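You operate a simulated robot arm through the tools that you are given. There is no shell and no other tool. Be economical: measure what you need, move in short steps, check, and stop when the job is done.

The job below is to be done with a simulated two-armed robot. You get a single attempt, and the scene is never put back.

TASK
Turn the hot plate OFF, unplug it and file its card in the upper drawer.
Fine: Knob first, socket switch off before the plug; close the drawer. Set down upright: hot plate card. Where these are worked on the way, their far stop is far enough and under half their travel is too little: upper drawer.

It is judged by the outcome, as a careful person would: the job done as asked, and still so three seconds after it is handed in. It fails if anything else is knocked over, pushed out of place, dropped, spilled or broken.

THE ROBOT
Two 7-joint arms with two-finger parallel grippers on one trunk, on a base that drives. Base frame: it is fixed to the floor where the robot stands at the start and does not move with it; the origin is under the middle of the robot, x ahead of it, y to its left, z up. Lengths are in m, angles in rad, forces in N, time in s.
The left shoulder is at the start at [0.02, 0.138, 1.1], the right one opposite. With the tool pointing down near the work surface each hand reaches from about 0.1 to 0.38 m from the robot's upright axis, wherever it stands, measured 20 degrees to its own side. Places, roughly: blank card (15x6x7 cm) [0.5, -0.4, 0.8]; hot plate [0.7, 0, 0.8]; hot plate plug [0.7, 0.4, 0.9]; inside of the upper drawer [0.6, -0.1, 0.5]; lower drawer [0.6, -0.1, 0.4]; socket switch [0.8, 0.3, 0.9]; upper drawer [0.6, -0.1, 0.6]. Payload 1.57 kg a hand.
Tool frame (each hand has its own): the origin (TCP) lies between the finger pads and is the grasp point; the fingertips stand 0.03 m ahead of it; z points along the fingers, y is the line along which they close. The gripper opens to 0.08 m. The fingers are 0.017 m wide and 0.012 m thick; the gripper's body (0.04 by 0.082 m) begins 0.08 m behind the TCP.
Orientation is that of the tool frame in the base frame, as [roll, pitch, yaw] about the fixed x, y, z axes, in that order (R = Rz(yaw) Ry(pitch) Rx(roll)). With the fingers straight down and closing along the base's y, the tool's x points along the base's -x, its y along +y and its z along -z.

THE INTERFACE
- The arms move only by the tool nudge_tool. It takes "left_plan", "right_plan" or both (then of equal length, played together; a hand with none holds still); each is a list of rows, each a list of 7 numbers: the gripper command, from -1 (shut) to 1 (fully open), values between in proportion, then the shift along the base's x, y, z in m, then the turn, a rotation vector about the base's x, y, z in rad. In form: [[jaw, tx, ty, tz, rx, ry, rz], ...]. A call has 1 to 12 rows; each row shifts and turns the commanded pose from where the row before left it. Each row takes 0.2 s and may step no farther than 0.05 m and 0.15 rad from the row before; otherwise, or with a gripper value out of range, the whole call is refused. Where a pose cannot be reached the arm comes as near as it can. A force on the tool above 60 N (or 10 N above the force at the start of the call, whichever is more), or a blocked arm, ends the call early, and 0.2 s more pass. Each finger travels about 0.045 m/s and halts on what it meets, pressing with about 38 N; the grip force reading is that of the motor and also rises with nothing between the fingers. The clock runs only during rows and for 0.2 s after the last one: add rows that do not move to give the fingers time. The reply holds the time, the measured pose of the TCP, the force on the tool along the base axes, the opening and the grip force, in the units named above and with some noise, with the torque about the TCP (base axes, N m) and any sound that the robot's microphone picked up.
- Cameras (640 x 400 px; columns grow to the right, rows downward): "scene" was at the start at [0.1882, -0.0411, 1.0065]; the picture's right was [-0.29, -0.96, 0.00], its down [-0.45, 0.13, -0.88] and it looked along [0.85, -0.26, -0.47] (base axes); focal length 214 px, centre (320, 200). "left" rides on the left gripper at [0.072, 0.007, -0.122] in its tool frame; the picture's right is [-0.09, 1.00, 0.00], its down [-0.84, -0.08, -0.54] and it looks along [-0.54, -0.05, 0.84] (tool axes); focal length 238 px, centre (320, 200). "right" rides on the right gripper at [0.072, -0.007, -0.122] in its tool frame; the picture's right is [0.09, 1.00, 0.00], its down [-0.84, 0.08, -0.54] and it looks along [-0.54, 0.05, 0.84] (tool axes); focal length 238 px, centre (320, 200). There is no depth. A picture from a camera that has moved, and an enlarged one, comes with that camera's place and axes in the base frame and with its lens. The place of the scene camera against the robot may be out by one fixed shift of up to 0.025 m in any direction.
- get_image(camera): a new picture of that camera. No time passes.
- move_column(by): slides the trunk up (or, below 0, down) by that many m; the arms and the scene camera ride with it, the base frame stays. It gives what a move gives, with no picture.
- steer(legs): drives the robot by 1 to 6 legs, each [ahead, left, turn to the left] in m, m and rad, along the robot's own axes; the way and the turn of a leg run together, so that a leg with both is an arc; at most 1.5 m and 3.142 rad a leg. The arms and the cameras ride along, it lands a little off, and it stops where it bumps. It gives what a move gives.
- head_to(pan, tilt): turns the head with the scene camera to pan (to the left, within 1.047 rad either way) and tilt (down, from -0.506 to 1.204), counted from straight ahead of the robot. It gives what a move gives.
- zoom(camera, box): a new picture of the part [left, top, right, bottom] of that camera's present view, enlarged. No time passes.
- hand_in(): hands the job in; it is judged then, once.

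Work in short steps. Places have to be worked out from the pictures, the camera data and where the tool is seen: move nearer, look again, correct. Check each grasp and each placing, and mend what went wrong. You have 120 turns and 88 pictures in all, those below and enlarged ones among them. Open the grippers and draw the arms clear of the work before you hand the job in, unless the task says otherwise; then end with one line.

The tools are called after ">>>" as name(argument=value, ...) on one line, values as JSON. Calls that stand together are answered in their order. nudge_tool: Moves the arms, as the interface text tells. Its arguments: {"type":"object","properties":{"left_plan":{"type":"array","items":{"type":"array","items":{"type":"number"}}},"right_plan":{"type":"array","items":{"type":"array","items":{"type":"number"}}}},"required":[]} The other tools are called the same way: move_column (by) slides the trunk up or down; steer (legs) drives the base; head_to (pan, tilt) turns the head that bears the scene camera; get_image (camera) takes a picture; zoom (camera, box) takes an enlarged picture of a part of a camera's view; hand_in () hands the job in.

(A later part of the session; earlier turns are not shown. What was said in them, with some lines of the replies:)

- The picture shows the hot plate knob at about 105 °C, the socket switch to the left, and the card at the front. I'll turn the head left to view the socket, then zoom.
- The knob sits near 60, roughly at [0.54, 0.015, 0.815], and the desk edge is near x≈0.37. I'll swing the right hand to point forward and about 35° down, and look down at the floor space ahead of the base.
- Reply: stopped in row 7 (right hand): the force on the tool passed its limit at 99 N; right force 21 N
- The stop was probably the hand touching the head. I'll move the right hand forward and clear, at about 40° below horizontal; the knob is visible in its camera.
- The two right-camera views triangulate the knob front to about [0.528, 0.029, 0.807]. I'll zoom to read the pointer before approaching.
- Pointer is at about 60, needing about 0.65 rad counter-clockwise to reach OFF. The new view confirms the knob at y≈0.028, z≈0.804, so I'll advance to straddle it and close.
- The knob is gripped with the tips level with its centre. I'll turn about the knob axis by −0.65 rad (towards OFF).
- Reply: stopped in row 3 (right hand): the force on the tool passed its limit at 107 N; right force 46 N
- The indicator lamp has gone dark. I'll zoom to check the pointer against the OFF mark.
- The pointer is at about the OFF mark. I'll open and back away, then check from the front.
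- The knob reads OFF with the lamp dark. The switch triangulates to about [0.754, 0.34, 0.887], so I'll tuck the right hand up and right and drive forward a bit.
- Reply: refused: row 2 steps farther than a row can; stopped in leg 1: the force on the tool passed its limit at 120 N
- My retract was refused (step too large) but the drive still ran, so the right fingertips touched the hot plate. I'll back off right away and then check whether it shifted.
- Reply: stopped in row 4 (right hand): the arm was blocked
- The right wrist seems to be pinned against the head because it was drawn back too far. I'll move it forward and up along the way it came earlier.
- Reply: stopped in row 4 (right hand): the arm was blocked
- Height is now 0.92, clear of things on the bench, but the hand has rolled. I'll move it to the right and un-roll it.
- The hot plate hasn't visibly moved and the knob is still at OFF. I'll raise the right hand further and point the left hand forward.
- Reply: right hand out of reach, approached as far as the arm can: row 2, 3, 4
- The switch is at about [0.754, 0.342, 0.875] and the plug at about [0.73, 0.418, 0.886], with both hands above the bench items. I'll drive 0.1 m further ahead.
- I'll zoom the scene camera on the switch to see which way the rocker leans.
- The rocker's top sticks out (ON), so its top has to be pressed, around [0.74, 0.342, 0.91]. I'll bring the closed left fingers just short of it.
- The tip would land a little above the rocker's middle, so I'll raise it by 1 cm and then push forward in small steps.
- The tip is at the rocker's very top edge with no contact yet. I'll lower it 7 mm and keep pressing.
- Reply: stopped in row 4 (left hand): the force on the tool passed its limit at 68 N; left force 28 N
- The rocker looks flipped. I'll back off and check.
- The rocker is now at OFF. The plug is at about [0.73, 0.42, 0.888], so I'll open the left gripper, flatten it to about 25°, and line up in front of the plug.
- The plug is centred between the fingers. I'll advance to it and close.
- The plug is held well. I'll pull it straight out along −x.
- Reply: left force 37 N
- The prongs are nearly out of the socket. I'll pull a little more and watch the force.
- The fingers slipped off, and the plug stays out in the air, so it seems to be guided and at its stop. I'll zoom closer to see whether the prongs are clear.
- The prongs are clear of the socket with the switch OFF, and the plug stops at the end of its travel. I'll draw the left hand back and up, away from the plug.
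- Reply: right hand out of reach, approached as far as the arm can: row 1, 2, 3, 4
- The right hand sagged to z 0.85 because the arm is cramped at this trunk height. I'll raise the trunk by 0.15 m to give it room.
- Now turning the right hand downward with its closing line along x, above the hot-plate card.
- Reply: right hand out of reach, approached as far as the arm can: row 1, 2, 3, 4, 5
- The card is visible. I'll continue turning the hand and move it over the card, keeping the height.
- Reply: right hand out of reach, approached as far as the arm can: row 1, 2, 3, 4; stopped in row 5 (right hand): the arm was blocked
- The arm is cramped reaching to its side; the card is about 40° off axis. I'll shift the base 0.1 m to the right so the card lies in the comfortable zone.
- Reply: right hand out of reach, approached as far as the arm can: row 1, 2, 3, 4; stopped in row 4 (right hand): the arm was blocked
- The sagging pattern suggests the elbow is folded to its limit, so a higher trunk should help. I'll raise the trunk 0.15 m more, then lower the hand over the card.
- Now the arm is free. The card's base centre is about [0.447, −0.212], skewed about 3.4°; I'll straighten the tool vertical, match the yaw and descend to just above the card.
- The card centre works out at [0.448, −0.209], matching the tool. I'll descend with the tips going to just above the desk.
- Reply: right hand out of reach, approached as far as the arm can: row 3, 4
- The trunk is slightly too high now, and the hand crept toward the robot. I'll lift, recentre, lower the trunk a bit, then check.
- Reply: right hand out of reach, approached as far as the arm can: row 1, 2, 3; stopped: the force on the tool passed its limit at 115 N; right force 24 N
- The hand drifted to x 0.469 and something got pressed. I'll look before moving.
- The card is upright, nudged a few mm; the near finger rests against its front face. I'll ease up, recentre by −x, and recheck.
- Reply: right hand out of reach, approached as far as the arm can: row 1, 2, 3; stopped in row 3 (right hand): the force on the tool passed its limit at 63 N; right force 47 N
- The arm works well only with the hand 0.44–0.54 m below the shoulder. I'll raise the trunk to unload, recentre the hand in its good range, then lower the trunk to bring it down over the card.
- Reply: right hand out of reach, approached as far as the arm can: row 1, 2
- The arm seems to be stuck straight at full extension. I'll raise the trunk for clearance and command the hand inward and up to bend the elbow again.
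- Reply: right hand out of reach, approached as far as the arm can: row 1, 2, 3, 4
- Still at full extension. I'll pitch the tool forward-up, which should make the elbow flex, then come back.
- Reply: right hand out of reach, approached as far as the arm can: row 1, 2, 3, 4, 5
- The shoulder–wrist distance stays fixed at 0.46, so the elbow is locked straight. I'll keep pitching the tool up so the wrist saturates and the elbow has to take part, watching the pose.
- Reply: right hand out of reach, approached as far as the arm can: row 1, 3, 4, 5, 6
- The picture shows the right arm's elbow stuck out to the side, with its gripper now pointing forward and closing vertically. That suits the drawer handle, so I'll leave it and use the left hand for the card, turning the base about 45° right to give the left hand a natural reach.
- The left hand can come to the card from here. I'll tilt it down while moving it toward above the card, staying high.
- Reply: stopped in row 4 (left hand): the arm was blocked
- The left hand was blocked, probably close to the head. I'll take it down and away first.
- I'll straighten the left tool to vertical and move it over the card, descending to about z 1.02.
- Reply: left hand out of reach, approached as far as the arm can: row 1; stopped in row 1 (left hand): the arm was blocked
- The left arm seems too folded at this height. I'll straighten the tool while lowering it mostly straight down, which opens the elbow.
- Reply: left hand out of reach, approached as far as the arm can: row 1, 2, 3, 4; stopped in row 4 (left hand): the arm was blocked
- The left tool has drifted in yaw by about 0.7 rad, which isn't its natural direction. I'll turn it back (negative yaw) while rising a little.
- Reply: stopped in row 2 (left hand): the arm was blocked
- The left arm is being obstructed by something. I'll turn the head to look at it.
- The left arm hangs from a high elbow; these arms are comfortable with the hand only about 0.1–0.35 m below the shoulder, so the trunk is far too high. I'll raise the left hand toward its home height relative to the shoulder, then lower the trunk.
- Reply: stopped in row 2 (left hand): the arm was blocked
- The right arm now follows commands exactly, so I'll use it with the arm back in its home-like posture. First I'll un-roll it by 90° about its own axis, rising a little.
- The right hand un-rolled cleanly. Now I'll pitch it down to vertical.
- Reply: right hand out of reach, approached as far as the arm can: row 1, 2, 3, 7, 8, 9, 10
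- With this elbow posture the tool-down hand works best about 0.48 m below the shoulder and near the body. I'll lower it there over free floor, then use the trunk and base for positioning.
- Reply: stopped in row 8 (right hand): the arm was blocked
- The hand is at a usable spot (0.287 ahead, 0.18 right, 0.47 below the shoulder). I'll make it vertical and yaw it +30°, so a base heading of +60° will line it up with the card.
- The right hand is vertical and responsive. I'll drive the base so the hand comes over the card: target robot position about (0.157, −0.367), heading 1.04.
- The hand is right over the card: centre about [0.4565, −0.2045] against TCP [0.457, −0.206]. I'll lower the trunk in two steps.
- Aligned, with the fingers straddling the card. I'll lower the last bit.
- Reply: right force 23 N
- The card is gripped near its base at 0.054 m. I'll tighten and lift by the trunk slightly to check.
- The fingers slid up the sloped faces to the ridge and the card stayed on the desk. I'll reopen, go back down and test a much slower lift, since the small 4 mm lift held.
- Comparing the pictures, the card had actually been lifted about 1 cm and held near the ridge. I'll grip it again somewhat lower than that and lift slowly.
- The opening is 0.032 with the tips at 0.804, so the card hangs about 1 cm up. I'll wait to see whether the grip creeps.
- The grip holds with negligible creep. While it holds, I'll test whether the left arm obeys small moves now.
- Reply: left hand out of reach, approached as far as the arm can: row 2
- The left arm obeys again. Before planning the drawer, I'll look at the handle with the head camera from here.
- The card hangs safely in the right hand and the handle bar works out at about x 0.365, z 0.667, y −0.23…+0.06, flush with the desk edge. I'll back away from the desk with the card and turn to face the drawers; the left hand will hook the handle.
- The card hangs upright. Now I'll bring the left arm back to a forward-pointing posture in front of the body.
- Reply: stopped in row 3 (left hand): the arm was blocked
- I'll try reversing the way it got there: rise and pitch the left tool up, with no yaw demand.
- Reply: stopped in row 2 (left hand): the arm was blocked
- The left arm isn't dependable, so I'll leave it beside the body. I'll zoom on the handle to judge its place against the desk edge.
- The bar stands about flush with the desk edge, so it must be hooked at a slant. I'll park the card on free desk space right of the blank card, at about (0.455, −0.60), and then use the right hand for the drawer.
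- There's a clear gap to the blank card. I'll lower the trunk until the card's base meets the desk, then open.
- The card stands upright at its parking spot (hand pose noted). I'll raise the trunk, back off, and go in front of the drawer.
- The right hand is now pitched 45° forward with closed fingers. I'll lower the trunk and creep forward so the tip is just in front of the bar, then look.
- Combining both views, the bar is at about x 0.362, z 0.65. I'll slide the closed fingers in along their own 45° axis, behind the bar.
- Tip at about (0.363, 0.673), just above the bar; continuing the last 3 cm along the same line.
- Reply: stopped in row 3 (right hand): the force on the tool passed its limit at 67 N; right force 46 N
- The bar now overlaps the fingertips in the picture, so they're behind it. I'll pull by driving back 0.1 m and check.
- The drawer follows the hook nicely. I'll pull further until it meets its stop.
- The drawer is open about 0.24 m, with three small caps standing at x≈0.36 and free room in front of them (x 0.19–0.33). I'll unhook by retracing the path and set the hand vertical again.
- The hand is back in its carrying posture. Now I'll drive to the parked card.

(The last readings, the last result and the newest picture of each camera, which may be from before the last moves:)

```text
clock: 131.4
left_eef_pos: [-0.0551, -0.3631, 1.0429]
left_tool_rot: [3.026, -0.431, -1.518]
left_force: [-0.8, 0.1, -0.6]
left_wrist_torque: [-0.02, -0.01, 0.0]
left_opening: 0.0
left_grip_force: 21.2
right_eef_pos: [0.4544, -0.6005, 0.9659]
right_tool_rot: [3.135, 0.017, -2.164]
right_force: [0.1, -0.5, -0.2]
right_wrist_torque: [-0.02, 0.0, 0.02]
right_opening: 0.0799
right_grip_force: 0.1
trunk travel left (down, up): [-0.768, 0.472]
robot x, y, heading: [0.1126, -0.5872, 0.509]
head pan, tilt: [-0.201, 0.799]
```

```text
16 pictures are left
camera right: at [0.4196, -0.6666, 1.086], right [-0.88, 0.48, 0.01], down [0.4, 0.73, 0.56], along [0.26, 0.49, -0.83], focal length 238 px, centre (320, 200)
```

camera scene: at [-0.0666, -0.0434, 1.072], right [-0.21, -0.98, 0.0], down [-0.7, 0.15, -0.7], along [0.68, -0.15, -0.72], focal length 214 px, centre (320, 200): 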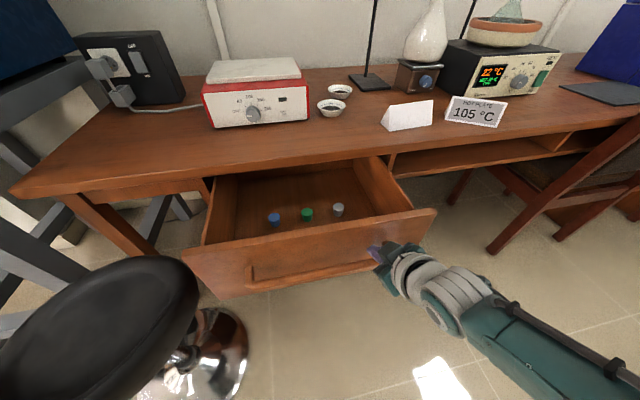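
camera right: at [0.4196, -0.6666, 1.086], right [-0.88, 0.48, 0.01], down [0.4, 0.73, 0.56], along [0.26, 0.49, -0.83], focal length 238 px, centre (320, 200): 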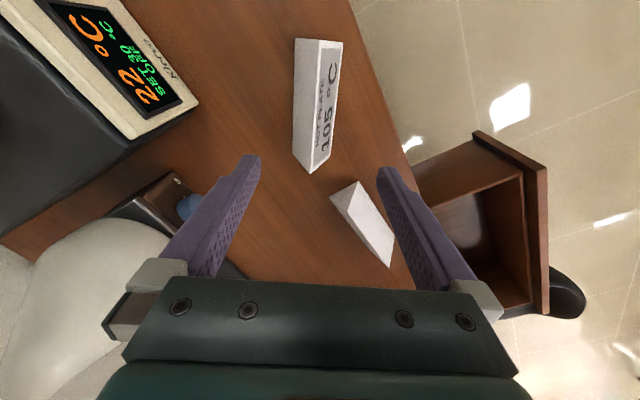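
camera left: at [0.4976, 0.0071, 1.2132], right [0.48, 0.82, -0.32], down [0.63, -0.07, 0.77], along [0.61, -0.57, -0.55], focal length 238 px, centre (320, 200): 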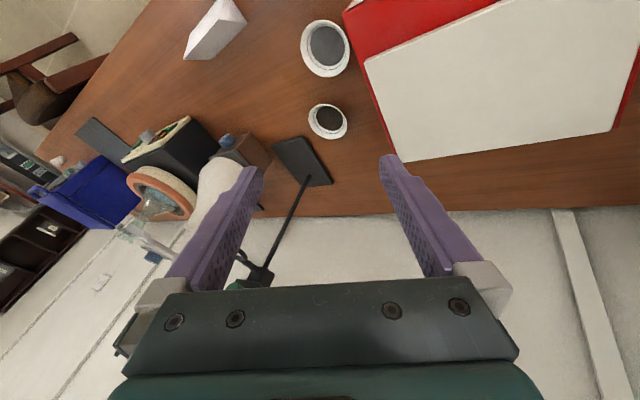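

A small correction of 7 mm aligns it with the noted pose; then I'll lower over the card.

>>> nudge_tool(right_plan=[[1, 0.007, -0.004, 0, 0, 0, 0.006], [1, 0, 0, 0, 0, 0, 0]])

>>> move_column(by=-0.1)

>>> get_image(camera="right")

```text
clock: 132.1
left_eef_pos: [-0.0551, -0.3643, 1.0421]
left_tool_rot: [3.027, -0.432, -1.52]
left_force: [0.2, -0.1, 0.0]
left_wrist_torque: [0.0, 0.0, 0.03]
left_opening: 0.0001
left_grip_force: 21.7
right_eef_pos: [0.4617, -0.6043, 0.9651]
right_tool_rot: [3.134, 0.015, -2.156]
right_force: [0.0, -0.7, 0.6]
right_wrist_torque: [0.02, 0.01, 0.02]
right_opening: 0.0803
right_grip_force: 0.0
trunk travel left (down, up): [-0.768, 0.472]
robot x, y, heading: [0.1124, -0.5861, 0.511]
head pan, tilt: [-0.201, 0.799]
```

```text
clock: 133.4
left_eef_pos: [-0.0545, -0.3632, 0.9428]
left_tool_rot: [3.028, -0.43, -1.519]
left_force: [0.1, -0.2, 0.2]
left_wrist_torque: [0.02, 0.0, 0.01]
left_opening: 0.0002
left_grip_force: 21.1
right_eef_pos: [0.4624, -0.6047, 0.8652]
right_tool_rot: [3.135, 0.014, -2.156]
right_force: [0.4, 0.0, 0.5]
right_wrist_torque: [0.0, 0.01, 0.04]
right_opening: 0.0799
right_grip_force: 0.1
trunk travel left (down, up): [-0.668, 0.572]
robot x, y, heading: [0.1154, -0.5916, 0.508]
head pan, tilt: [-0.201, 0.799]
```

```text
15 pictures are left
camera right: at [0.427, -0.6705, 0.9862], right [-0.88, 0.47, 0.01], down [0.4, 0.73, 0.56], along [0.26, 0.49, -0.83], focal length 238 px, centre (320, 200)
```

right: 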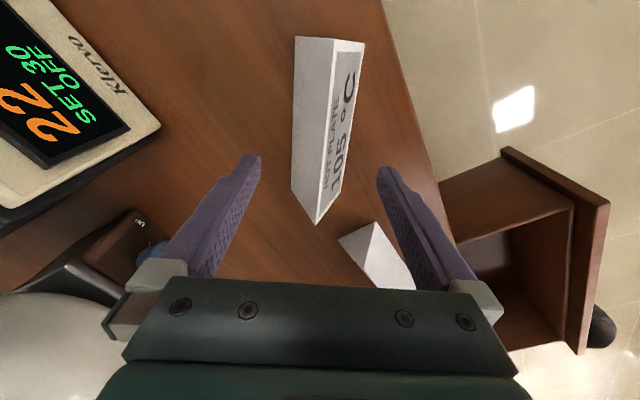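

Aligned as before. Lowering, closing, and lifting slowly.

>>> move_column(by=-0.048)

>>> nudge_tool(right_plan=[[0.4, 0, 0, 0, 0, 0, 0], [0, 0, 0, 0, 0, 0, 0], [-0.5, 0, 0, 0, 0, 0, 0], [-1, 0, 0, 0, 0, 0, 0], [-1, 0, 0, 0, 0, 0, 0], [-1, 0, 0, 0.003, 0, 0, 0], [-1, 0, 0, 0.003, 0, 0, 0], [-1, 0, 0, 0.004, 0, 0, 0], [-1, 0, 0, 0.005, 0, 0, 0], [-1, 0, 0, 0.005, 0, 0, 0], [-1, 0, 0, 0.005, 0, 0, 0], [-1, 0, 0, 0.005, 0, 0, 0]])

>>> get_image(camera="right")

```text
clock: 134.3
left_eef_pos: [-0.0542, -0.3641, 0.8946]
left_tool_rot: [3.026, -0.432, -1.519]
left_force: [-0.4, 0.5, 0.3]
left_wrist_torque: [-0.02, -0.01, -0.01]
left_opening: 0.0
left_grip_force: 21.6
right_eef_pos: [0.4627, -0.6032, 0.818]
right_tool_rot: [3.135, 0.016, -2.155]
right_force: [0.0, 0.2, -0.2]
right_wrist_torque: [-0.01, -0.01, -0.02]
right_opening: 0.0803
right_grip_force: 0.1
trunk travel left (down, up): [-0.62, 0.62]
robot x, y, heading: [0.1098, -0.5874, 0.514]
head pan, tilt: [-0.201, 0.799]
```

```text
clock: 136.9
left_eef_pos: [-0.0545, -0.3636, 0.8944]
left_tool_rot: [3.025, -0.432, -1.518]
left_force: [0.3, -0.5, 0.2]
left_wrist_torque: [0.01, -0.01, 0.0]
left_opening: 0.0
left_grip_force: 21.5
right_eef_pos: [0.4621, -0.6049, 0.847]
right_tool_rot: [3.133, 0.015, -2.154]
right_force: [-0.4, -0.2, -0.7]
right_wrist_torque: [-0.01, -0.01, -0.01]
right_opening: 0.0288
right_grip_force: 38.2
trunk travel left (down, up): [-0.62, 0.62]
robot x, y, heading: [0.1138, -0.587, 0.515]
head pan, tilt: [-0.201, 0.799]
```

```text
14 pictures are left
camera right: at [0.4272, -0.6707, 0.9684], right [-0.88, 0.47, 0.01], down [0.4, 0.73, 0.56], along [0.26, 0.49, -0.83], focal length 238 px, centre (320, 200)
```

right: 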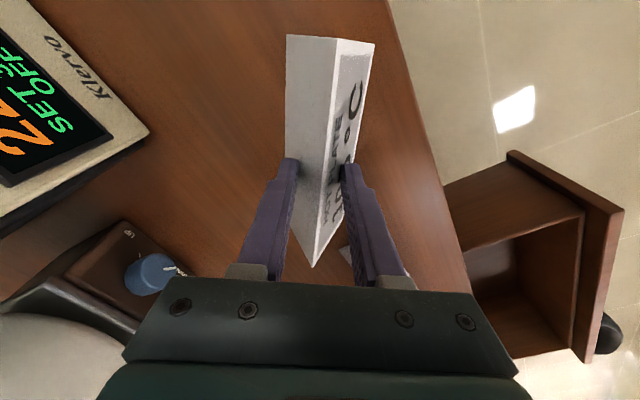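

Card held, about 2 cm up. I'll back off the desk, turn to heading 0.8, and slide over above the open drawer.

>>> steer(legs=[[-0.174, 0.0985, 0], [0, 0, 0.285], [0.291, 0.283, 0]])

>>> head_to(pan=-0.3, tilt=1.1)

>>> get_image(camera="right")

>>> get_image(camera="scene")

```text
clock: 141.5
left_eef_pos: [-0.3113, -0.0154, 0.895]
left_tool_rot: [3.027, -0.431, -1.227]
left_force: [-0.2, 0.5, -0.2]
left_wrist_torque: [0.01, 0.0, 0.01]
left_opening: 0.0001
left_grip_force: 22.2
right_eef_pos: [0.2527, -0.0976, 0.8481]
right_tool_rot: [3.135, 0.015, -1.866]
right_force: [0.4, -0.2, -0.9]
right_wrist_torque: [0.01, 0.0, 0.0]
right_opening: 0.0274
right_grip_force: 38.3
trunk travel left (down, up): [-0.62, 0.62]
robot x, y, heading: [-0.089, -0.1799, 0.801]
head pan, tilt: [-0.201, 0.799]
```

```text
clock: 142.3
left_eef_pos: [-0.3113, -0.0157, 0.8948]
left_tool_rot: [3.027, -0.432, -1.227]
left_force: [-0.2, -0.6, -0.4]
left_wrist_torque: [0.03, 0.02, -0.02]
left_opening: 0.0001
left_grip_force: 21.2
right_eef_pos: [0.2526, -0.0982, 0.8478]
right_tool_rot: [3.135, 0.016, -1.866]
right_force: [0.3, 0.5, -0.3]
right_wrist_torque: [0.0, 0.03, -0.02]
right_opening: 0.0271
right_grip_force: 37.8
trunk travel left (down, up): [-0.62, 0.62]
robot x, y, heading: [-0.0864, -0.18, 0.8]
head pan, tilt: [-0.3, 1.1]
```

```text
13 pictures are left
camera right: at [0.238, -0.171, 0.9683], right [-0.98, 0.2, 0.01], down [0.17, 0.81, 0.56], along [0.11, 0.54, -0.83], focal length 238 px, centre (320, 200)
```

right: 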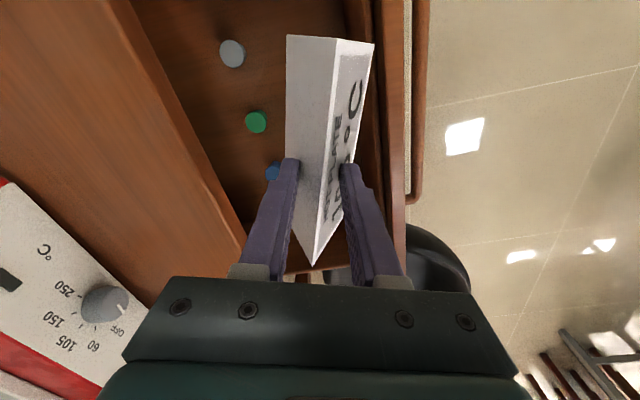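

```text
12 pictures are left
camera scene: at [0.039, -0.0954, 1.1022], right [0.48, -0.88, 0.0], down [-0.78, -0.43, -0.45], along [0.4, 0.22, -0.89], focal length 214 px, centre (320, 200)
```

scene: 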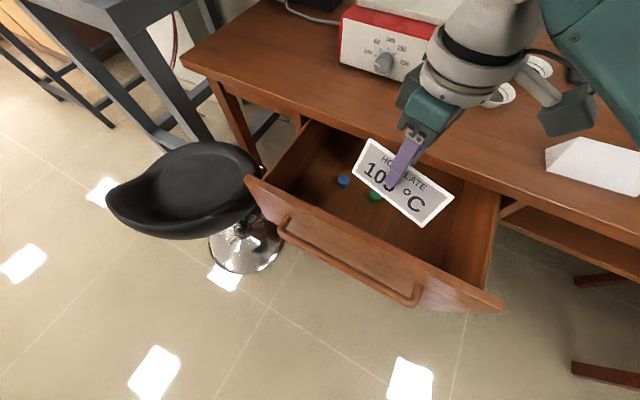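

The card fits in the space in front of the caps, but the robot's right forearm hangs over the desk at this heading and would hit it on lowering. I'll yaw the hand +0.6 and turn the base −0.6, so the elbow points along the front of the desk instead.

>>> nudge_tool(right_plan=[[-1, 0, 0, 0, 0, 0, 0.1], [-1, 0, 0, 0, 0, 0, 0.1], [-1, 0, 0, 0, 0, 0, 0.1], [-1, 0, 0, 0, 0, 0, 0.1], [-1, 0, 0, 0, 0, 0, 0.1], [-1, 0, 0, 0, 0, 0, 0.1]])

```text
clock: 143.7
left_eef_pos: [-0.3111, -0.0149, 0.894]
left_tool_rot: [3.027, -0.432, -1.227]
left_force: [0.3, 0.7, 0.2]
left_wrist_torque: [-0.03, 0.03, -0.03]
left_opening: 0.0
left_grip_force: 21.3
right_eef_pos: [0.2522, -0.0973, 0.8468]
right_tool_rot: [3.136, 0.015, -1.264]
right_force: [0.4, -0.1, -0.4]
right_wrist_torque: [0.03, -0.04, 0.04]
right_opening: 0.0271
right_grip_force: 37.6
trunk travel left (down, up): [-0.62, 0.62]
robot x, y, heading: [-0.0825, -0.181, 0.803]
head pan, tilt: [-0.3, 1.1]
```

The hand yaw worked exactly. Now I'll turn and shift the base.

>>> steer(legs=[[0, 0, -0.603], [0.046, 0.17, 0]])

>>> head_to(pan=-0.5, tilt=1.0)

>>> get_image(camera="scene")

>>> get_image(camera="right")

```text
clock: 146.9
left_eef_pos: [-0.1664, 0.2577, 0.8948]
left_tool_rot: [3.028, -0.429, -1.826]
left_force: [0.2, 0.0, -1.2]
left_wrist_torque: [-0.01, -0.04, 0.01]
left_opening: 0.0
left_grip_force: 21.5
right_eef_pos: [0.2525, -0.1299, 0.8477]
right_tool_rot: [3.136, 0.014, -1.866]
right_force: [-0.7, 0.1, -0.1]
right_wrist_torque: [0.0, 0.02, 0.0]
right_opening: 0.0263
right_grip_force: 36.9
trunk travel left (down, up): [-0.62, 0.62]
robot x, y, heading: [-0.0769, -0.0064, 0.202]
head pan, tilt: [-0.3, 1.1]
```

```text
clock: 147.6
left_eef_pos: [-0.1662, 0.2578, 0.8945]
left_tool_rot: [3.028, -0.431, -1.827]
left_force: [0.8, 0.4, 0.2]
left_wrist_torque: [0.02, 0.01, -0.01]
left_opening: 0.0001
left_grip_force: 21.5
right_eef_pos: [0.2529, -0.1291, 0.8485]
right_tool_rot: [3.134, 0.016, -1.867]
right_force: [-1.1, -0.7, -0.3]
right_wrist_torque: [-0.01, 0.01, 0.01]
right_opening: 0.0262
right_grip_force: 37.5
trunk travel left (down, up): [-0.62, 0.62]
robot x, y, heading: [-0.0779, -0.0027, 0.195]
head pan, tilt: [-0.499, 1.0]
```

```text
11 pictures are left
camera scene: at [0.0897, -0.0224, 1.1088], right [-0.29, -0.96, 0.0], down [-0.8, 0.25, -0.54], along [0.52, -0.16, -0.84], focal length 214 px, centre (320, 200)
```

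scene: 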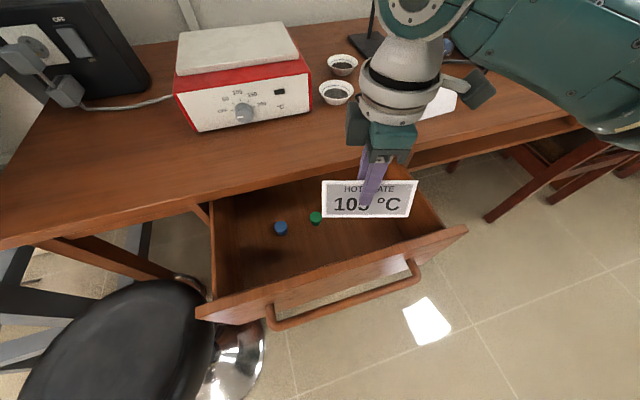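

```text
10 pictures are left
camera right: at [0.2378, -0.2025, 0.9685], right [-0.98, 0.2, 0.01], down [0.17, 0.81, 0.55], along [0.11, 0.54, -0.83], focal length 238 px, centre (320, 200)
```

right: 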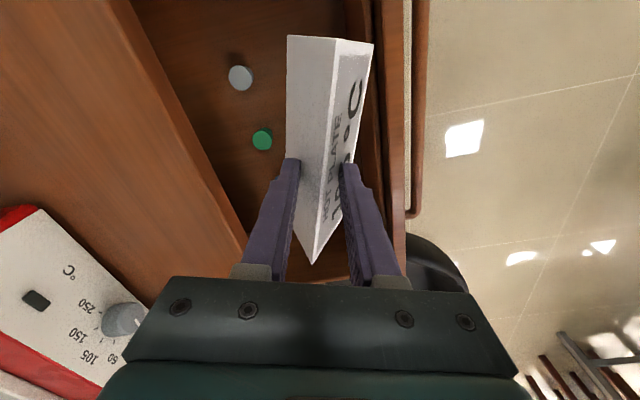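

The arm link clears the drawer's right wall. I'll shift the hand 12 mm forward for margin and lower the trunk by 0.2 m.

>>> nudge_tool(right_plan=[[-1, 0.012, 0, 0, 0, 0, 0]])

>>> move_column(by=-0.2)

>>> get_image(camera="scene")

```text
clock: 148.0
left_eef_pos: [-0.1657, 0.2576, 0.8941]
left_tool_rot: [3.027, -0.432, -1.827]
left_force: [0.1, 0.1, -0.3]
left_wrist_torque: [-0.02, 0.01, -0.02]
left_opening: 0.0
left_grip_force: 21.6
right_eef_pos: [0.2651, -0.1293, 0.8479]
right_tool_rot: [3.133, 0.016, -1.864]
right_force: [0.3, 0.1, 0.1]
right_wrist_torque: [0.02, -0.02, 0.02]
right_opening: 0.0258
right_grip_force: 36.7
trunk travel left (down, up): [-0.62, 0.62]
robot x, y, heading: [-0.0765, -0.0051, 0.199]
head pan, tilt: [-0.499, 1.0]
```

```text
clock: 150.2
left_eef_pos: [-0.1661, 0.2578, 0.6953]
left_tool_rot: [3.028, -0.431, -1.827]
left_force: [0.3, 0.5, 0.1]
left_wrist_torque: [-0.02, 0.04, 0.0]
left_opening: 0.0
left_grip_force: 21.1
right_eef_pos: [0.266, -0.1292, 0.6469]
right_tool_rot: [3.134, 0.014, -1.865]
right_force: [0.8, 0.0, -1.5]
right_wrist_torque: [0.0, -0.01, 0.01]
right_opening: 0.0256
right_grip_force: 37.1
trunk travel left (down, up): [-0.42, 0.82]
robot x, y, heading: [-0.078, -0.0052, 0.199]
head pan, tilt: [-0.499, 1.0]
```

```text
9 pictures are left
camera scene: at [0.0898, -0.0224, 0.9088], right [-0.29, -0.96, 0.0], down [-0.8, 0.25, -0.54], along [0.52, -0.16, -0.84], focal length 214 px, centre (320, 200)
```

scene: 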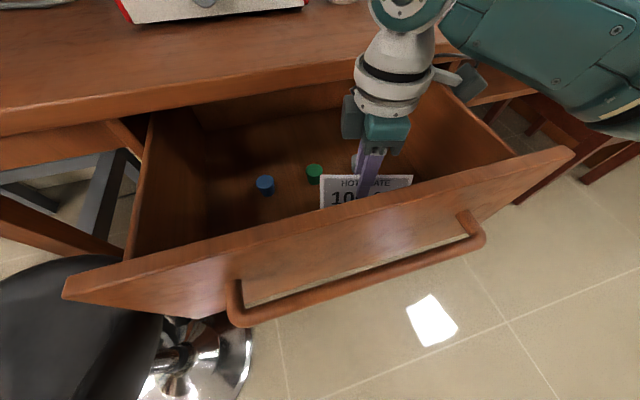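

No contact yet, and the card is entering the drawer. I'll lower in small steps, watching the force.

>>> move_column(by=-0.025)

>>> get_image(camera="right")

```text
clock: 150.9
left_eef_pos: [-0.1651, 0.2581, 0.6694]
left_tool_rot: [3.026, -0.432, -1.827]
left_force: [0.2, 0.5, 0.1]
left_wrist_torque: [0.0, 0.03, -0.03]
left_opening: 0.0002
left_grip_force: 21.5
right_eef_pos: [0.2641, -0.1297, 0.6223]
right_tool_rot: [3.134, 0.012, -1.865]
right_force: [-0.4, -0.1, -0.4]
right_wrist_torque: [0.0, -0.02, 0.03]
right_opening: 0.0255
right_grip_force: 37.3
trunk travel left (down, up): [-0.395, 0.845]
robot x, y, heading: [-0.0759, -0.0082, 0.2]
head pan, tilt: [-0.499, 1.0]
```

```text
8 pictures are left
camera right: at [0.2501, -0.2026, 0.7434], right [-0.98, 0.2, 0.01], down [0.17, 0.81, 0.55], along [0.11, 0.54, -0.83], focal length 238 px, centre (320, 200)
```

right: 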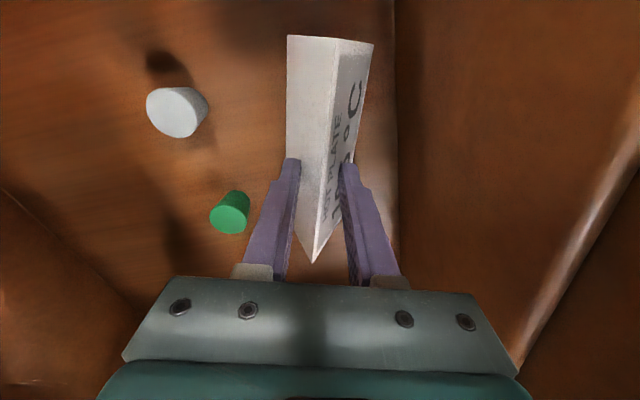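

Well clear of the caps and the front panel. Continuing down.

>>> move_column(by=-0.015)

>>> nudge_tool(right_plan=[[-1, 0, 0, -0.003, 0, 0, 0], [-1, 0, 0, -0.003, 0, 0, 0]])

```text
clock: 151.5
left_eef_pos: [-0.166, 0.2584, 0.6558]
left_tool_rot: [3.027, -0.433, -1.827]
left_force: [-0.7, 0.3, 0.0]
left_wrist_torque: [0.03, 0.0, -0.01]
left_opening: 0.0
left_grip_force: 21.3
right_eef_pos: [0.2652, -0.1284, 0.6072]
right_tool_rot: [3.135, 0.013, -1.865]
right_force: [0.3, 0.3, -0.6]
right_wrist_torque: [-0.02, 0.01, -0.01]
right_opening: 0.025
right_grip_force: 36.8
trunk travel left (down, up): [-0.38, 0.86]
robot x, y, heading: [-0.076, -0.0056, 0.202]
head pan, tilt: [-0.499, 1.0]
```

```text
clock: 152.1
left_eef_pos: [-0.1658, 0.2585, 0.6537]
left_tool_rot: [3.029, -0.431, -1.827]
left_force: [-0.3, -0.2, 0.1]
left_wrist_torque: [-0.01, 0.04, -0.01]
left_opening: 0.0001
left_grip_force: 21.3
right_eef_pos: [0.2657, -0.1286, 0.6014]
right_tool_rot: [3.134, 0.013, -1.865]
right_force: [0.0, -0.1, -0.2]
right_wrist_torque: [0.02, -0.02, 0.04]
right_opening: 0.0249
right_grip_force: 36.8
trunk travel left (down, up): [-0.38, 0.86]
robot x, y, heading: [-0.0761, -0.0035, 0.197]
head pan, tilt: [-0.499, 1.0]
```

Still free; base at about z 0.53. Continuing in 3 mm rows.

>>> nudge_tool(right_plan=[[-1, 0, 0, -0.003, 0, 0, 0], [-1, 0, 0, -0.003, 0, 0, 0], [-1, 0, 0, -0.003, 0, 0, 0]])

>>> get_image(camera="right")

```text
clock: 152.9
left_eef_pos: [-0.166, 0.2587, 0.655]
left_tool_rot: [3.028, -0.431, -1.827]
left_force: [-0.8, 0.0, -0.7]
left_wrist_torque: [-0.02, -0.01, 0.0]
left_opening: 0.0
left_grip_force: 21.2
right_eef_pos: [0.2654, -0.1302, 0.5934]
right_tool_rot: [3.135, 0.015, -1.866]
right_force: [-2.2, 0.0, 6.1]
right_wrist_torque: [-0.34, 0.09, -0.04]
right_opening: 0.0247
right_grip_force: 36.6
trunk travel left (down, up): [-0.38, 0.86]
robot x, y, heading: [-0.0758, -0.0049, 0.201]
head pan, tilt: [-0.499, 1.0]
```

```text
7 pictures are left
camera right: at [0.2504, -0.2027, 0.7139], right [-0.98, 0.2, 0.01], down [0.17, 0.81, 0.55], along [0.11, 0.54, -0.83], focal length 238 px, centre (320, 200)
```

right: 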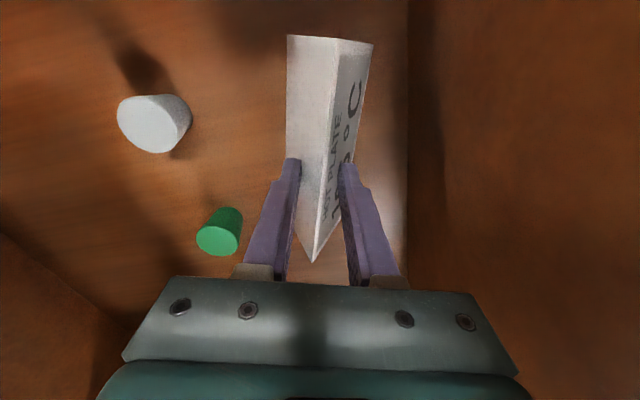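

The card has touched down (6 N upward). I'll open gently and look.

>>> nudge_tool(right_plan=[[-0.4, 0, 0, 0, 0, 0, 0], [-0.1, 0, 0, 0, 0, 0, 0], [0.2, 0, 0, 0, 0, 0, 0], [0.5, 0, 0, 0, 0, 0, 0], [0.5, 0, 0, 0, 0, 0, 0]])

>>> move_column(by=0.2)

>>> get_image(camera="right")

```text
clock: 154.1
left_eef_pos: [-0.1675, 0.2588, 0.6542]
left_tool_rot: [3.026, -0.432, -1.827]
left_force: [0.2, -0.3, 0.6]
left_wrist_torque: [-0.01, -0.02, -0.03]
left_opening: 0.0
left_grip_force: 21.0
right_eef_pos: [0.2652, -0.129, 0.5925]
right_tool_rot: [3.134, 0.013, -1.866]
right_force: [-0.2, 0.1, 0.2]
right_wrist_torque: [-0.03, 0.02, 0.03]
right_opening: 0.0601
right_grip_force: 0.1
trunk travel left (down, up): [-0.38, 0.86]
robot x, y, heading: [-0.0736, -0.0056, 0.2]
head pan, tilt: [-0.499, 1.0]
```

```text
clock: 156.3
left_eef_pos: [-0.1652, 0.2578, 0.8545]
left_tool_rot: [3.026, -0.43, -1.828]
left_force: [-0.1, 0.8, -0.4]
left_wrist_torque: [0.0, 0.0, 0.01]
left_opening: 0.0001
left_grip_force: 21.5
right_eef_pos: [0.2656, -0.1284, 0.7925]
right_tool_rot: [3.135, 0.013, -1.867]
right_force: [-0.6, 0.2, -0.9]
right_wrist_torque: [0.0, 0.0, -0.01]
right_opening: 0.0599
right_grip_force: 0.0
trunk travel left (down, up): [-0.58, 0.66]
robot x, y, heading: [-0.0769, -0.0057, 0.197]
head pan, tilt: [-0.499, 1.0]
```

```text
6 pictures are left
camera right: at [0.2502, -0.2027, 0.9134], right [-0.98, 0.2, 0.01], down [0.17, 0.81, 0.55], along [0.11, 0.54, -0.83], focal length 238 px, centre (320, 200)
```

right: 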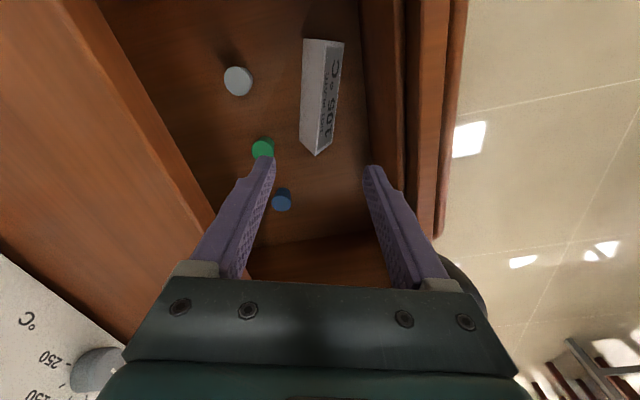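

The card stands upright in the drawer and all three caps are standing. I'll raise, back off to the front of the handle, and get ready to push it shut with closed fingers.

>>> move_column(by=0.1)

>>> steer(legs=[[-0.245, 0.05, 0], [0, 0, -0.2]])

>>> nudge_tool(right_plan=[[0, 0, 0, 0, 0, -0.13, 0], [-0.5, 0, 0, 0, 0, -0.13, 0], [-1, 0, 0, 0, 0, -0.13, 0], [-1, 0, 0, 0, 0, -0.13, 0], [-1, 0, 0, 0, 0, -0.13, 0], [-1, 0, 0, 0, 0, -0.13, 0]])

```text
clock: 157.6
left_eef_pos: [-0.166, 0.2596, 0.9547]
left_tool_rot: [3.028, -0.43, -1.827]
left_force: [0.3, -0.8, -0.1]
left_wrist_torque: [0.02, -0.03, 0.05]
left_opening: 0.0
left_grip_force: 21.2
right_eef_pos: [0.2662, -0.1296, 0.8923]
right_tool_rot: [3.134, 0.014, -1.867]
right_force: [-1.2, 0.2, 0.1]
right_wrist_torque: [0.01, -0.02, 0.01]
right_opening: 0.06
right_grip_force: 0.1
trunk travel left (down, up): [-0.68, 0.56]
robot x, y, heading: [-0.0744, -0.0062, 0.198]
head pan, tilt: [-0.499, 1.0]
```

```text
clock: 160.2
left_eef_pos: [-0.362, 0.2696, 0.9547]
left_tool_rot: [3.025, -0.431, -2.022]
left_force: [-0.6, -0.5, -0.1]
left_wrist_torque: [0.01, -0.04, -0.04]
left_opening: 0.0
left_grip_force: 21.5
right_eef_pos: [-0.015, -0.1943, 0.8925]
right_tool_rot: [3.134, 0.015, -2.062]
right_force: [0.1, 0.4, 0.4]
right_wrist_torque: [-0.02, 0.0, -0.01]
right_opening: 0.0602
right_grip_force: 0.1
trunk travel left (down, up): [-0.68, 0.56]
robot x, y, heading: [-0.3262, -0.0062, 0.001]
head pan, tilt: [-0.499, 1.0]
```

```text
clock: 161.6
left_eef_pos: [-0.3628, 0.2706, 0.9549]
left_tool_rot: [3.025, -0.432, -2.025]
left_force: [0.1, -0.4, 1.1]
left_wrist_torque: [0.04, 0.02, 0.0]
left_opening: 0.0002
left_grip_force: 20.9
right_eef_pos: [-0.0155, -0.1949, 0.8929]
right_tool_rot: [-2.427, 0.352, -1.923]
right_force: [-0.2, -0.6, -0.2]
right_wrist_torque: [0.02, 0.0, 0.02]
right_opening: 0.0001
right_grip_force: 21.4
trunk travel left (down, up): [-0.68, 0.56]
robot x, y, heading: [-0.3221, -0.0089, 0.006]
head pan, tilt: [-0.499, 1.0]
```

Lowering to handle height and driving forward to meet the bar and begin pushing.

>>> move_column(by=-0.215)

>>> steer(legs=[[0.16, 0, 0]])

>>> get_image(camera="right")

```text
clock: 163.9
left_eef_pos: [-0.3628, 0.2704, 0.7396]
left_tool_rot: [3.026, -0.431, -2.024]
left_force: [0.4, 0.1, -0.6]
left_wrist_torque: [0.02, -0.01, 0.01]
left_opening: 0.0
left_grip_force: 21.6
right_eef_pos: [-0.0151, -0.1949, 0.6783]
right_tool_rot: [-2.429, 0.349, -1.926]
right_force: [-0.4, 0.5, -0.7]
right_wrist_torque: [-0.02, 0.01, 0.0]
right_opening: 0.0
right_grip_force: 20.7
trunk travel left (down, up): [-0.465, 0.775]
robot x, y, heading: [-0.3267, -0.0079, 0.007]
head pan, tilt: [-0.499, 1.0]
```

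```text
clock: 165.3
left_eef_pos: [-0.2018, 0.2706, 0.739]
left_tool_rot: [3.027, -0.432, -2.024]
left_force: [0.3, 0.3, 0.0]
left_wrist_torque: [0.01, 0.02, 0.0]
left_opening: 0.0
left_grip_force: 21.0
right_eef_pos: [0.1449, -0.194, 0.677]
right_tool_rot: [-2.428, 0.348, -1.925]
right_force: [0.2, -0.6, 0.1]
right_wrist_torque: [0.01, 0.01, 0.01]
right_opening: 0.0001
right_grip_force: 21.3
trunk travel left (down, up): [-0.465, 0.775]
robot x, y, heading: [-0.1694, -0.0094, 0.004]
head pan, tilt: [-0.499, 1.0]
```

```text
5 pictures are left
camera right: at [0.0395, -0.2627, 0.7436], right [-0.66, 0.39, -0.64], down [-0.16, 0.77, 0.62], along [0.74, 0.51, -0.44], focal length 238 px, centre (320, 200)
```

right: 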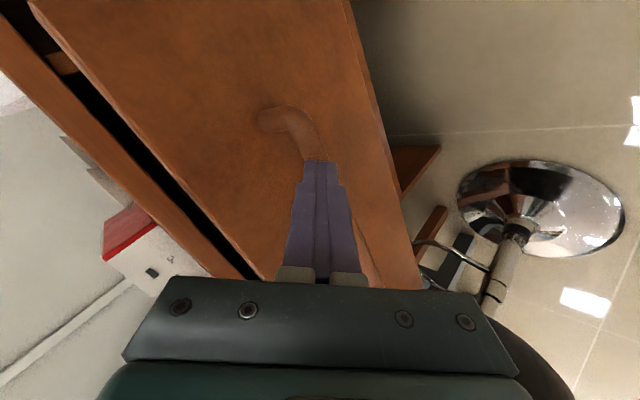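

The fingertips sit on the bar and the drawer is moving in. I'll keep pushing.

>>> steer(legs=[[0.17, 0, 0]])

>>> get_image(camera="right")

```text
clock: 166.8
left_eef_pos: [-0.0335, 0.2723, 0.7393]
left_tool_rot: [3.027, -0.431, -2.026]
left_force: [-0.1, 0.6, 0.0]
left_wrist_torque: [0.03, 0.03, -0.01]
left_opening: 0.0
left_grip_force: 21.3
right_eef_pos: [0.3133, -0.193, 0.6767]
right_tool_rot: [-2.429, 0.35, -1.923]
right_force: [0.4, 0.2, 0.4]
right_wrist_torque: [-0.04, 0.04, 0.02]
right_opening: 0.0002
right_grip_force: 21.0
trunk travel left (down, up): [-0.465, 0.775]
robot x, y, heading: [0.0038, -0.0053, 0.005]
head pan, tilt: [-0.499, 1.0]
```

```text
4 pictures are left
camera right: at [0.2072, -0.2619, 0.7436], right [-0.66, 0.39, -0.64], down [-0.16, 0.77, 0.62], along [0.74, 0.51, -0.44], focal length 238 px, centre (320, 200)
```

right: 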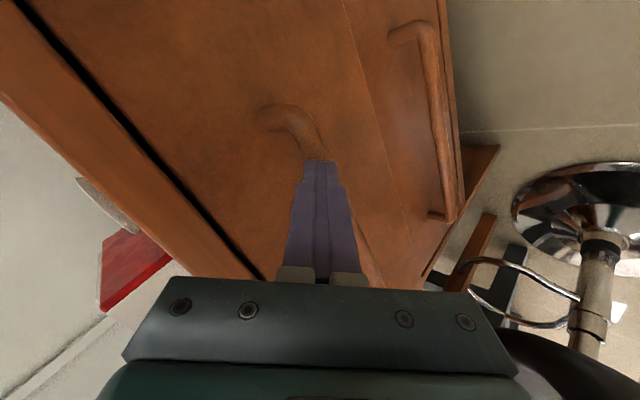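

Almost shut. I'll finish with gentle arm pushes until the stop is felt.

>>> nudge_tool(right_plan=[[-1, 0.007, 0, 0, 0, 0, 0], [-1, 0.007, 0, 0, 0, 0, 0], [-1, 0.006, 0, 0, 0, 0, 0], [-1, 0.006, 0, 0, 0, 0, 0], [-1, 0.006, 0, 0, 0, 0, 0], [-1, 0.006, 0, 0, 0, 0, 0]])

```text
clock: 167.9
left_eef_pos: [-0.0425, 0.2692, 0.7386]
left_tool_rot: [3.021, -0.434, -2.022]
left_force: [0.4, 1.1, -0.5]
left_wrist_torque: [0.01, 0.0, 0.0]
left_opening: 0.0001
left_grip_force: 22.2
right_eef_pos: [0.3316, -0.194, 0.6755]
right_tool_rot: [-2.434, 0.351, -1.923]
right_force: [-35.0, -2.8, 32.7]
right_wrist_torque: [-0.26, 0.27, -0.3]
right_opening: 0.0001
right_grip_force: 21.9
trunk travel left (down, up): [-0.465, 0.775]
robot x, y, heading: [0.0018, -0.0083, 0.006]
head pan, tilt: [-0.499, 1.0]
stopped in row 5 (right hand): the force on the tool passed its limit at 67 N (the readings are from after the stop); the commanded pose is now the measured one
```

The drawer is hard against its stop. I'll back the hand off, open the grippers, drive away and check the scene.

>>> nudge_tool(right_plan=[[-1, -0.02, 0, 0.005, 0, 0, 0], [-1, -0.03, 0, 0.02, 0, 0, 0], [0, -0.02, 0, 0.02, 0, 0, 0], [1, 0, 0, 0.02, 0, 0, 0], [1, 0, 0, 0, 0, 0, 0]], left_plan=[[-1, 0, 0, 0, 0, 0, 0], [-0.5, 0, 0, 0, 0, 0, 0], [0, 0, 0, 0, 0, 0, 0], [0.5, 0, 0, 0, 0, 0, 0], [0.5, 0, 0, 0, 0, 0, 0]])

>>> steer(legs=[[-0.25, 0, 0]])

>>> head_to(pan=0.1, tilt=0.5)

>>> get_image(camera="scene")

```text
clock: 169.1
left_eef_pos: [-0.0352, 0.2717, 0.7391]
left_tool_rot: [3.026, -0.43, -2.026]
left_force: [-0.1, 0.2, 0.0]
left_wrist_torque: [0.03, 0.01, 0.01]
left_opening: 0.0598
left_grip_force: 0.0
right_eef_pos: [0.2718, -0.1921, 0.7432]
right_tool_rot: [-2.429, 0.354, -1.922]
right_force: [0.9, 0.7, -0.6]
right_wrist_torque: [0.0, 0.02, 0.02]
right_opening: 0.0662
right_grip_force: 0.0
trunk travel left (down, up): [-0.465, 0.775]
robot x, y, heading: [0.0006, -0.006, 0.004]
head pan, tilt: [-0.499, 1.0]
```

```text
clock: 170.9
left_eef_pos: [-0.2825, 0.2693, 0.74]
left_tool_rot: [3.026, -0.432, -2.024]
left_force: [0.1, 0.4, -0.9]
left_wrist_torque: [0.0, 0.05, 0.0]
left_opening: 0.0599
left_grip_force: 0.0
right_eef_pos: [0.0258, -0.1923, 0.742]
right_tool_rot: [-2.427, 0.355, -1.922]
right_force: [0.5, -0.5, 0.1]
right_wrist_torque: [-0.01, 0.01, 0.06]
right_opening: 0.0801
right_grip_force: 0.1
trunk travel left (down, up): [-0.465, 0.775]
robot x, y, heading: [-0.2465, -0.0089, 0.005]
head pan, tilt: [-0.499, 1.0]
```

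```text
clock: 171.9
left_eef_pos: [-0.2813, 0.2708, 0.7407]
left_tool_rot: [3.027, -0.431, -2.024]
left_force: [-0.1, 0.0, 0.0]
left_wrist_torque: [-0.03, -0.01, 0.0]
left_opening: 0.0602
left_grip_force: 0.1
right_eef_pos: [0.0245, -0.1928, 0.7437]
right_tool_rot: [-2.427, 0.354, -1.922]
right_force: [-0.8, 0.3, 0.3]
right_wrist_torque: [-0.04, -0.02, -0.01]
right_opening: 0.0802
right_grip_force: 0.0
trunk travel left (down, up): [-0.465, 0.775]
robot x, y, heading: [-0.2463, -0.0099, -0.001]
head pan, tilt: [0.099, 0.499]
```

```text
3 pictures are left
camera scene: at [-0.054, -0.0124, 0.9948], right [0.1, -0.99, 0.0], down [-0.48, -0.05, -0.88], along [0.87, 0.09, -0.48], focal length 214 px, centre (320, 200)
```

scene: 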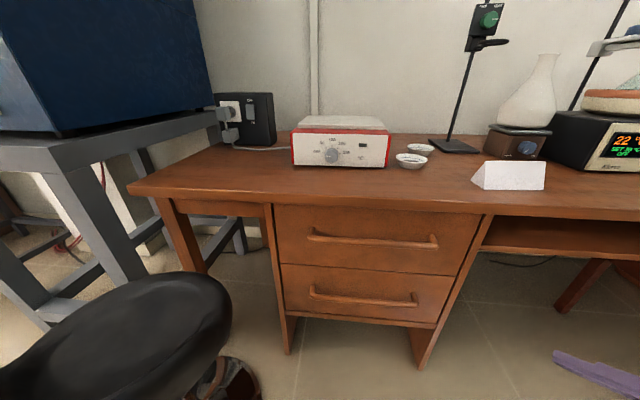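

The drawer is fully closed and everything else stands. One zoom to confirm the knob, switch and plug.

>>> zoom(camera="scene", box=[205, 80, 405, 180])

```text
3.20 times, centred on (305, 130) of scene
camera zoom: at [-0.054, -0.0124, 0.9948], right [0.1, -0.99, 0.0], down [-0.48, -0.05, -0.88], along [0.87, 0.09, -0.48], focal length 686 px, centre (368, 424)
```

zoom: 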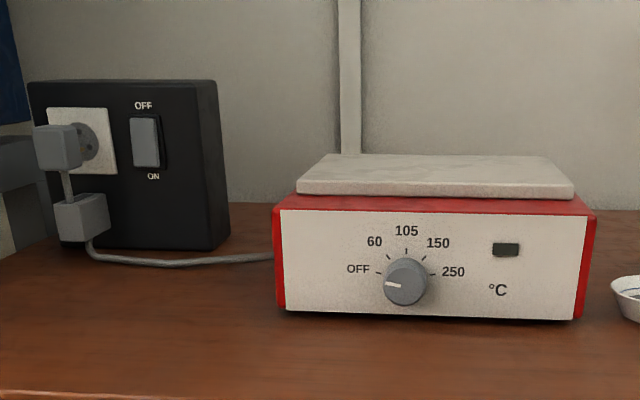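

The knob is at OFF with the lamp dark, the switch is off, the plug is out and the drawer is closed. Both hands are open and clear, so I'll hand in.

>>> hand_in()

```text
The job is handed in.
```

The hot plate knob is at OFF, the socket switch is off, the plug is out, and the card stands upright in the closed upper drawer; one drive bumped the hot plate with the right fingertips, with no visible shift.
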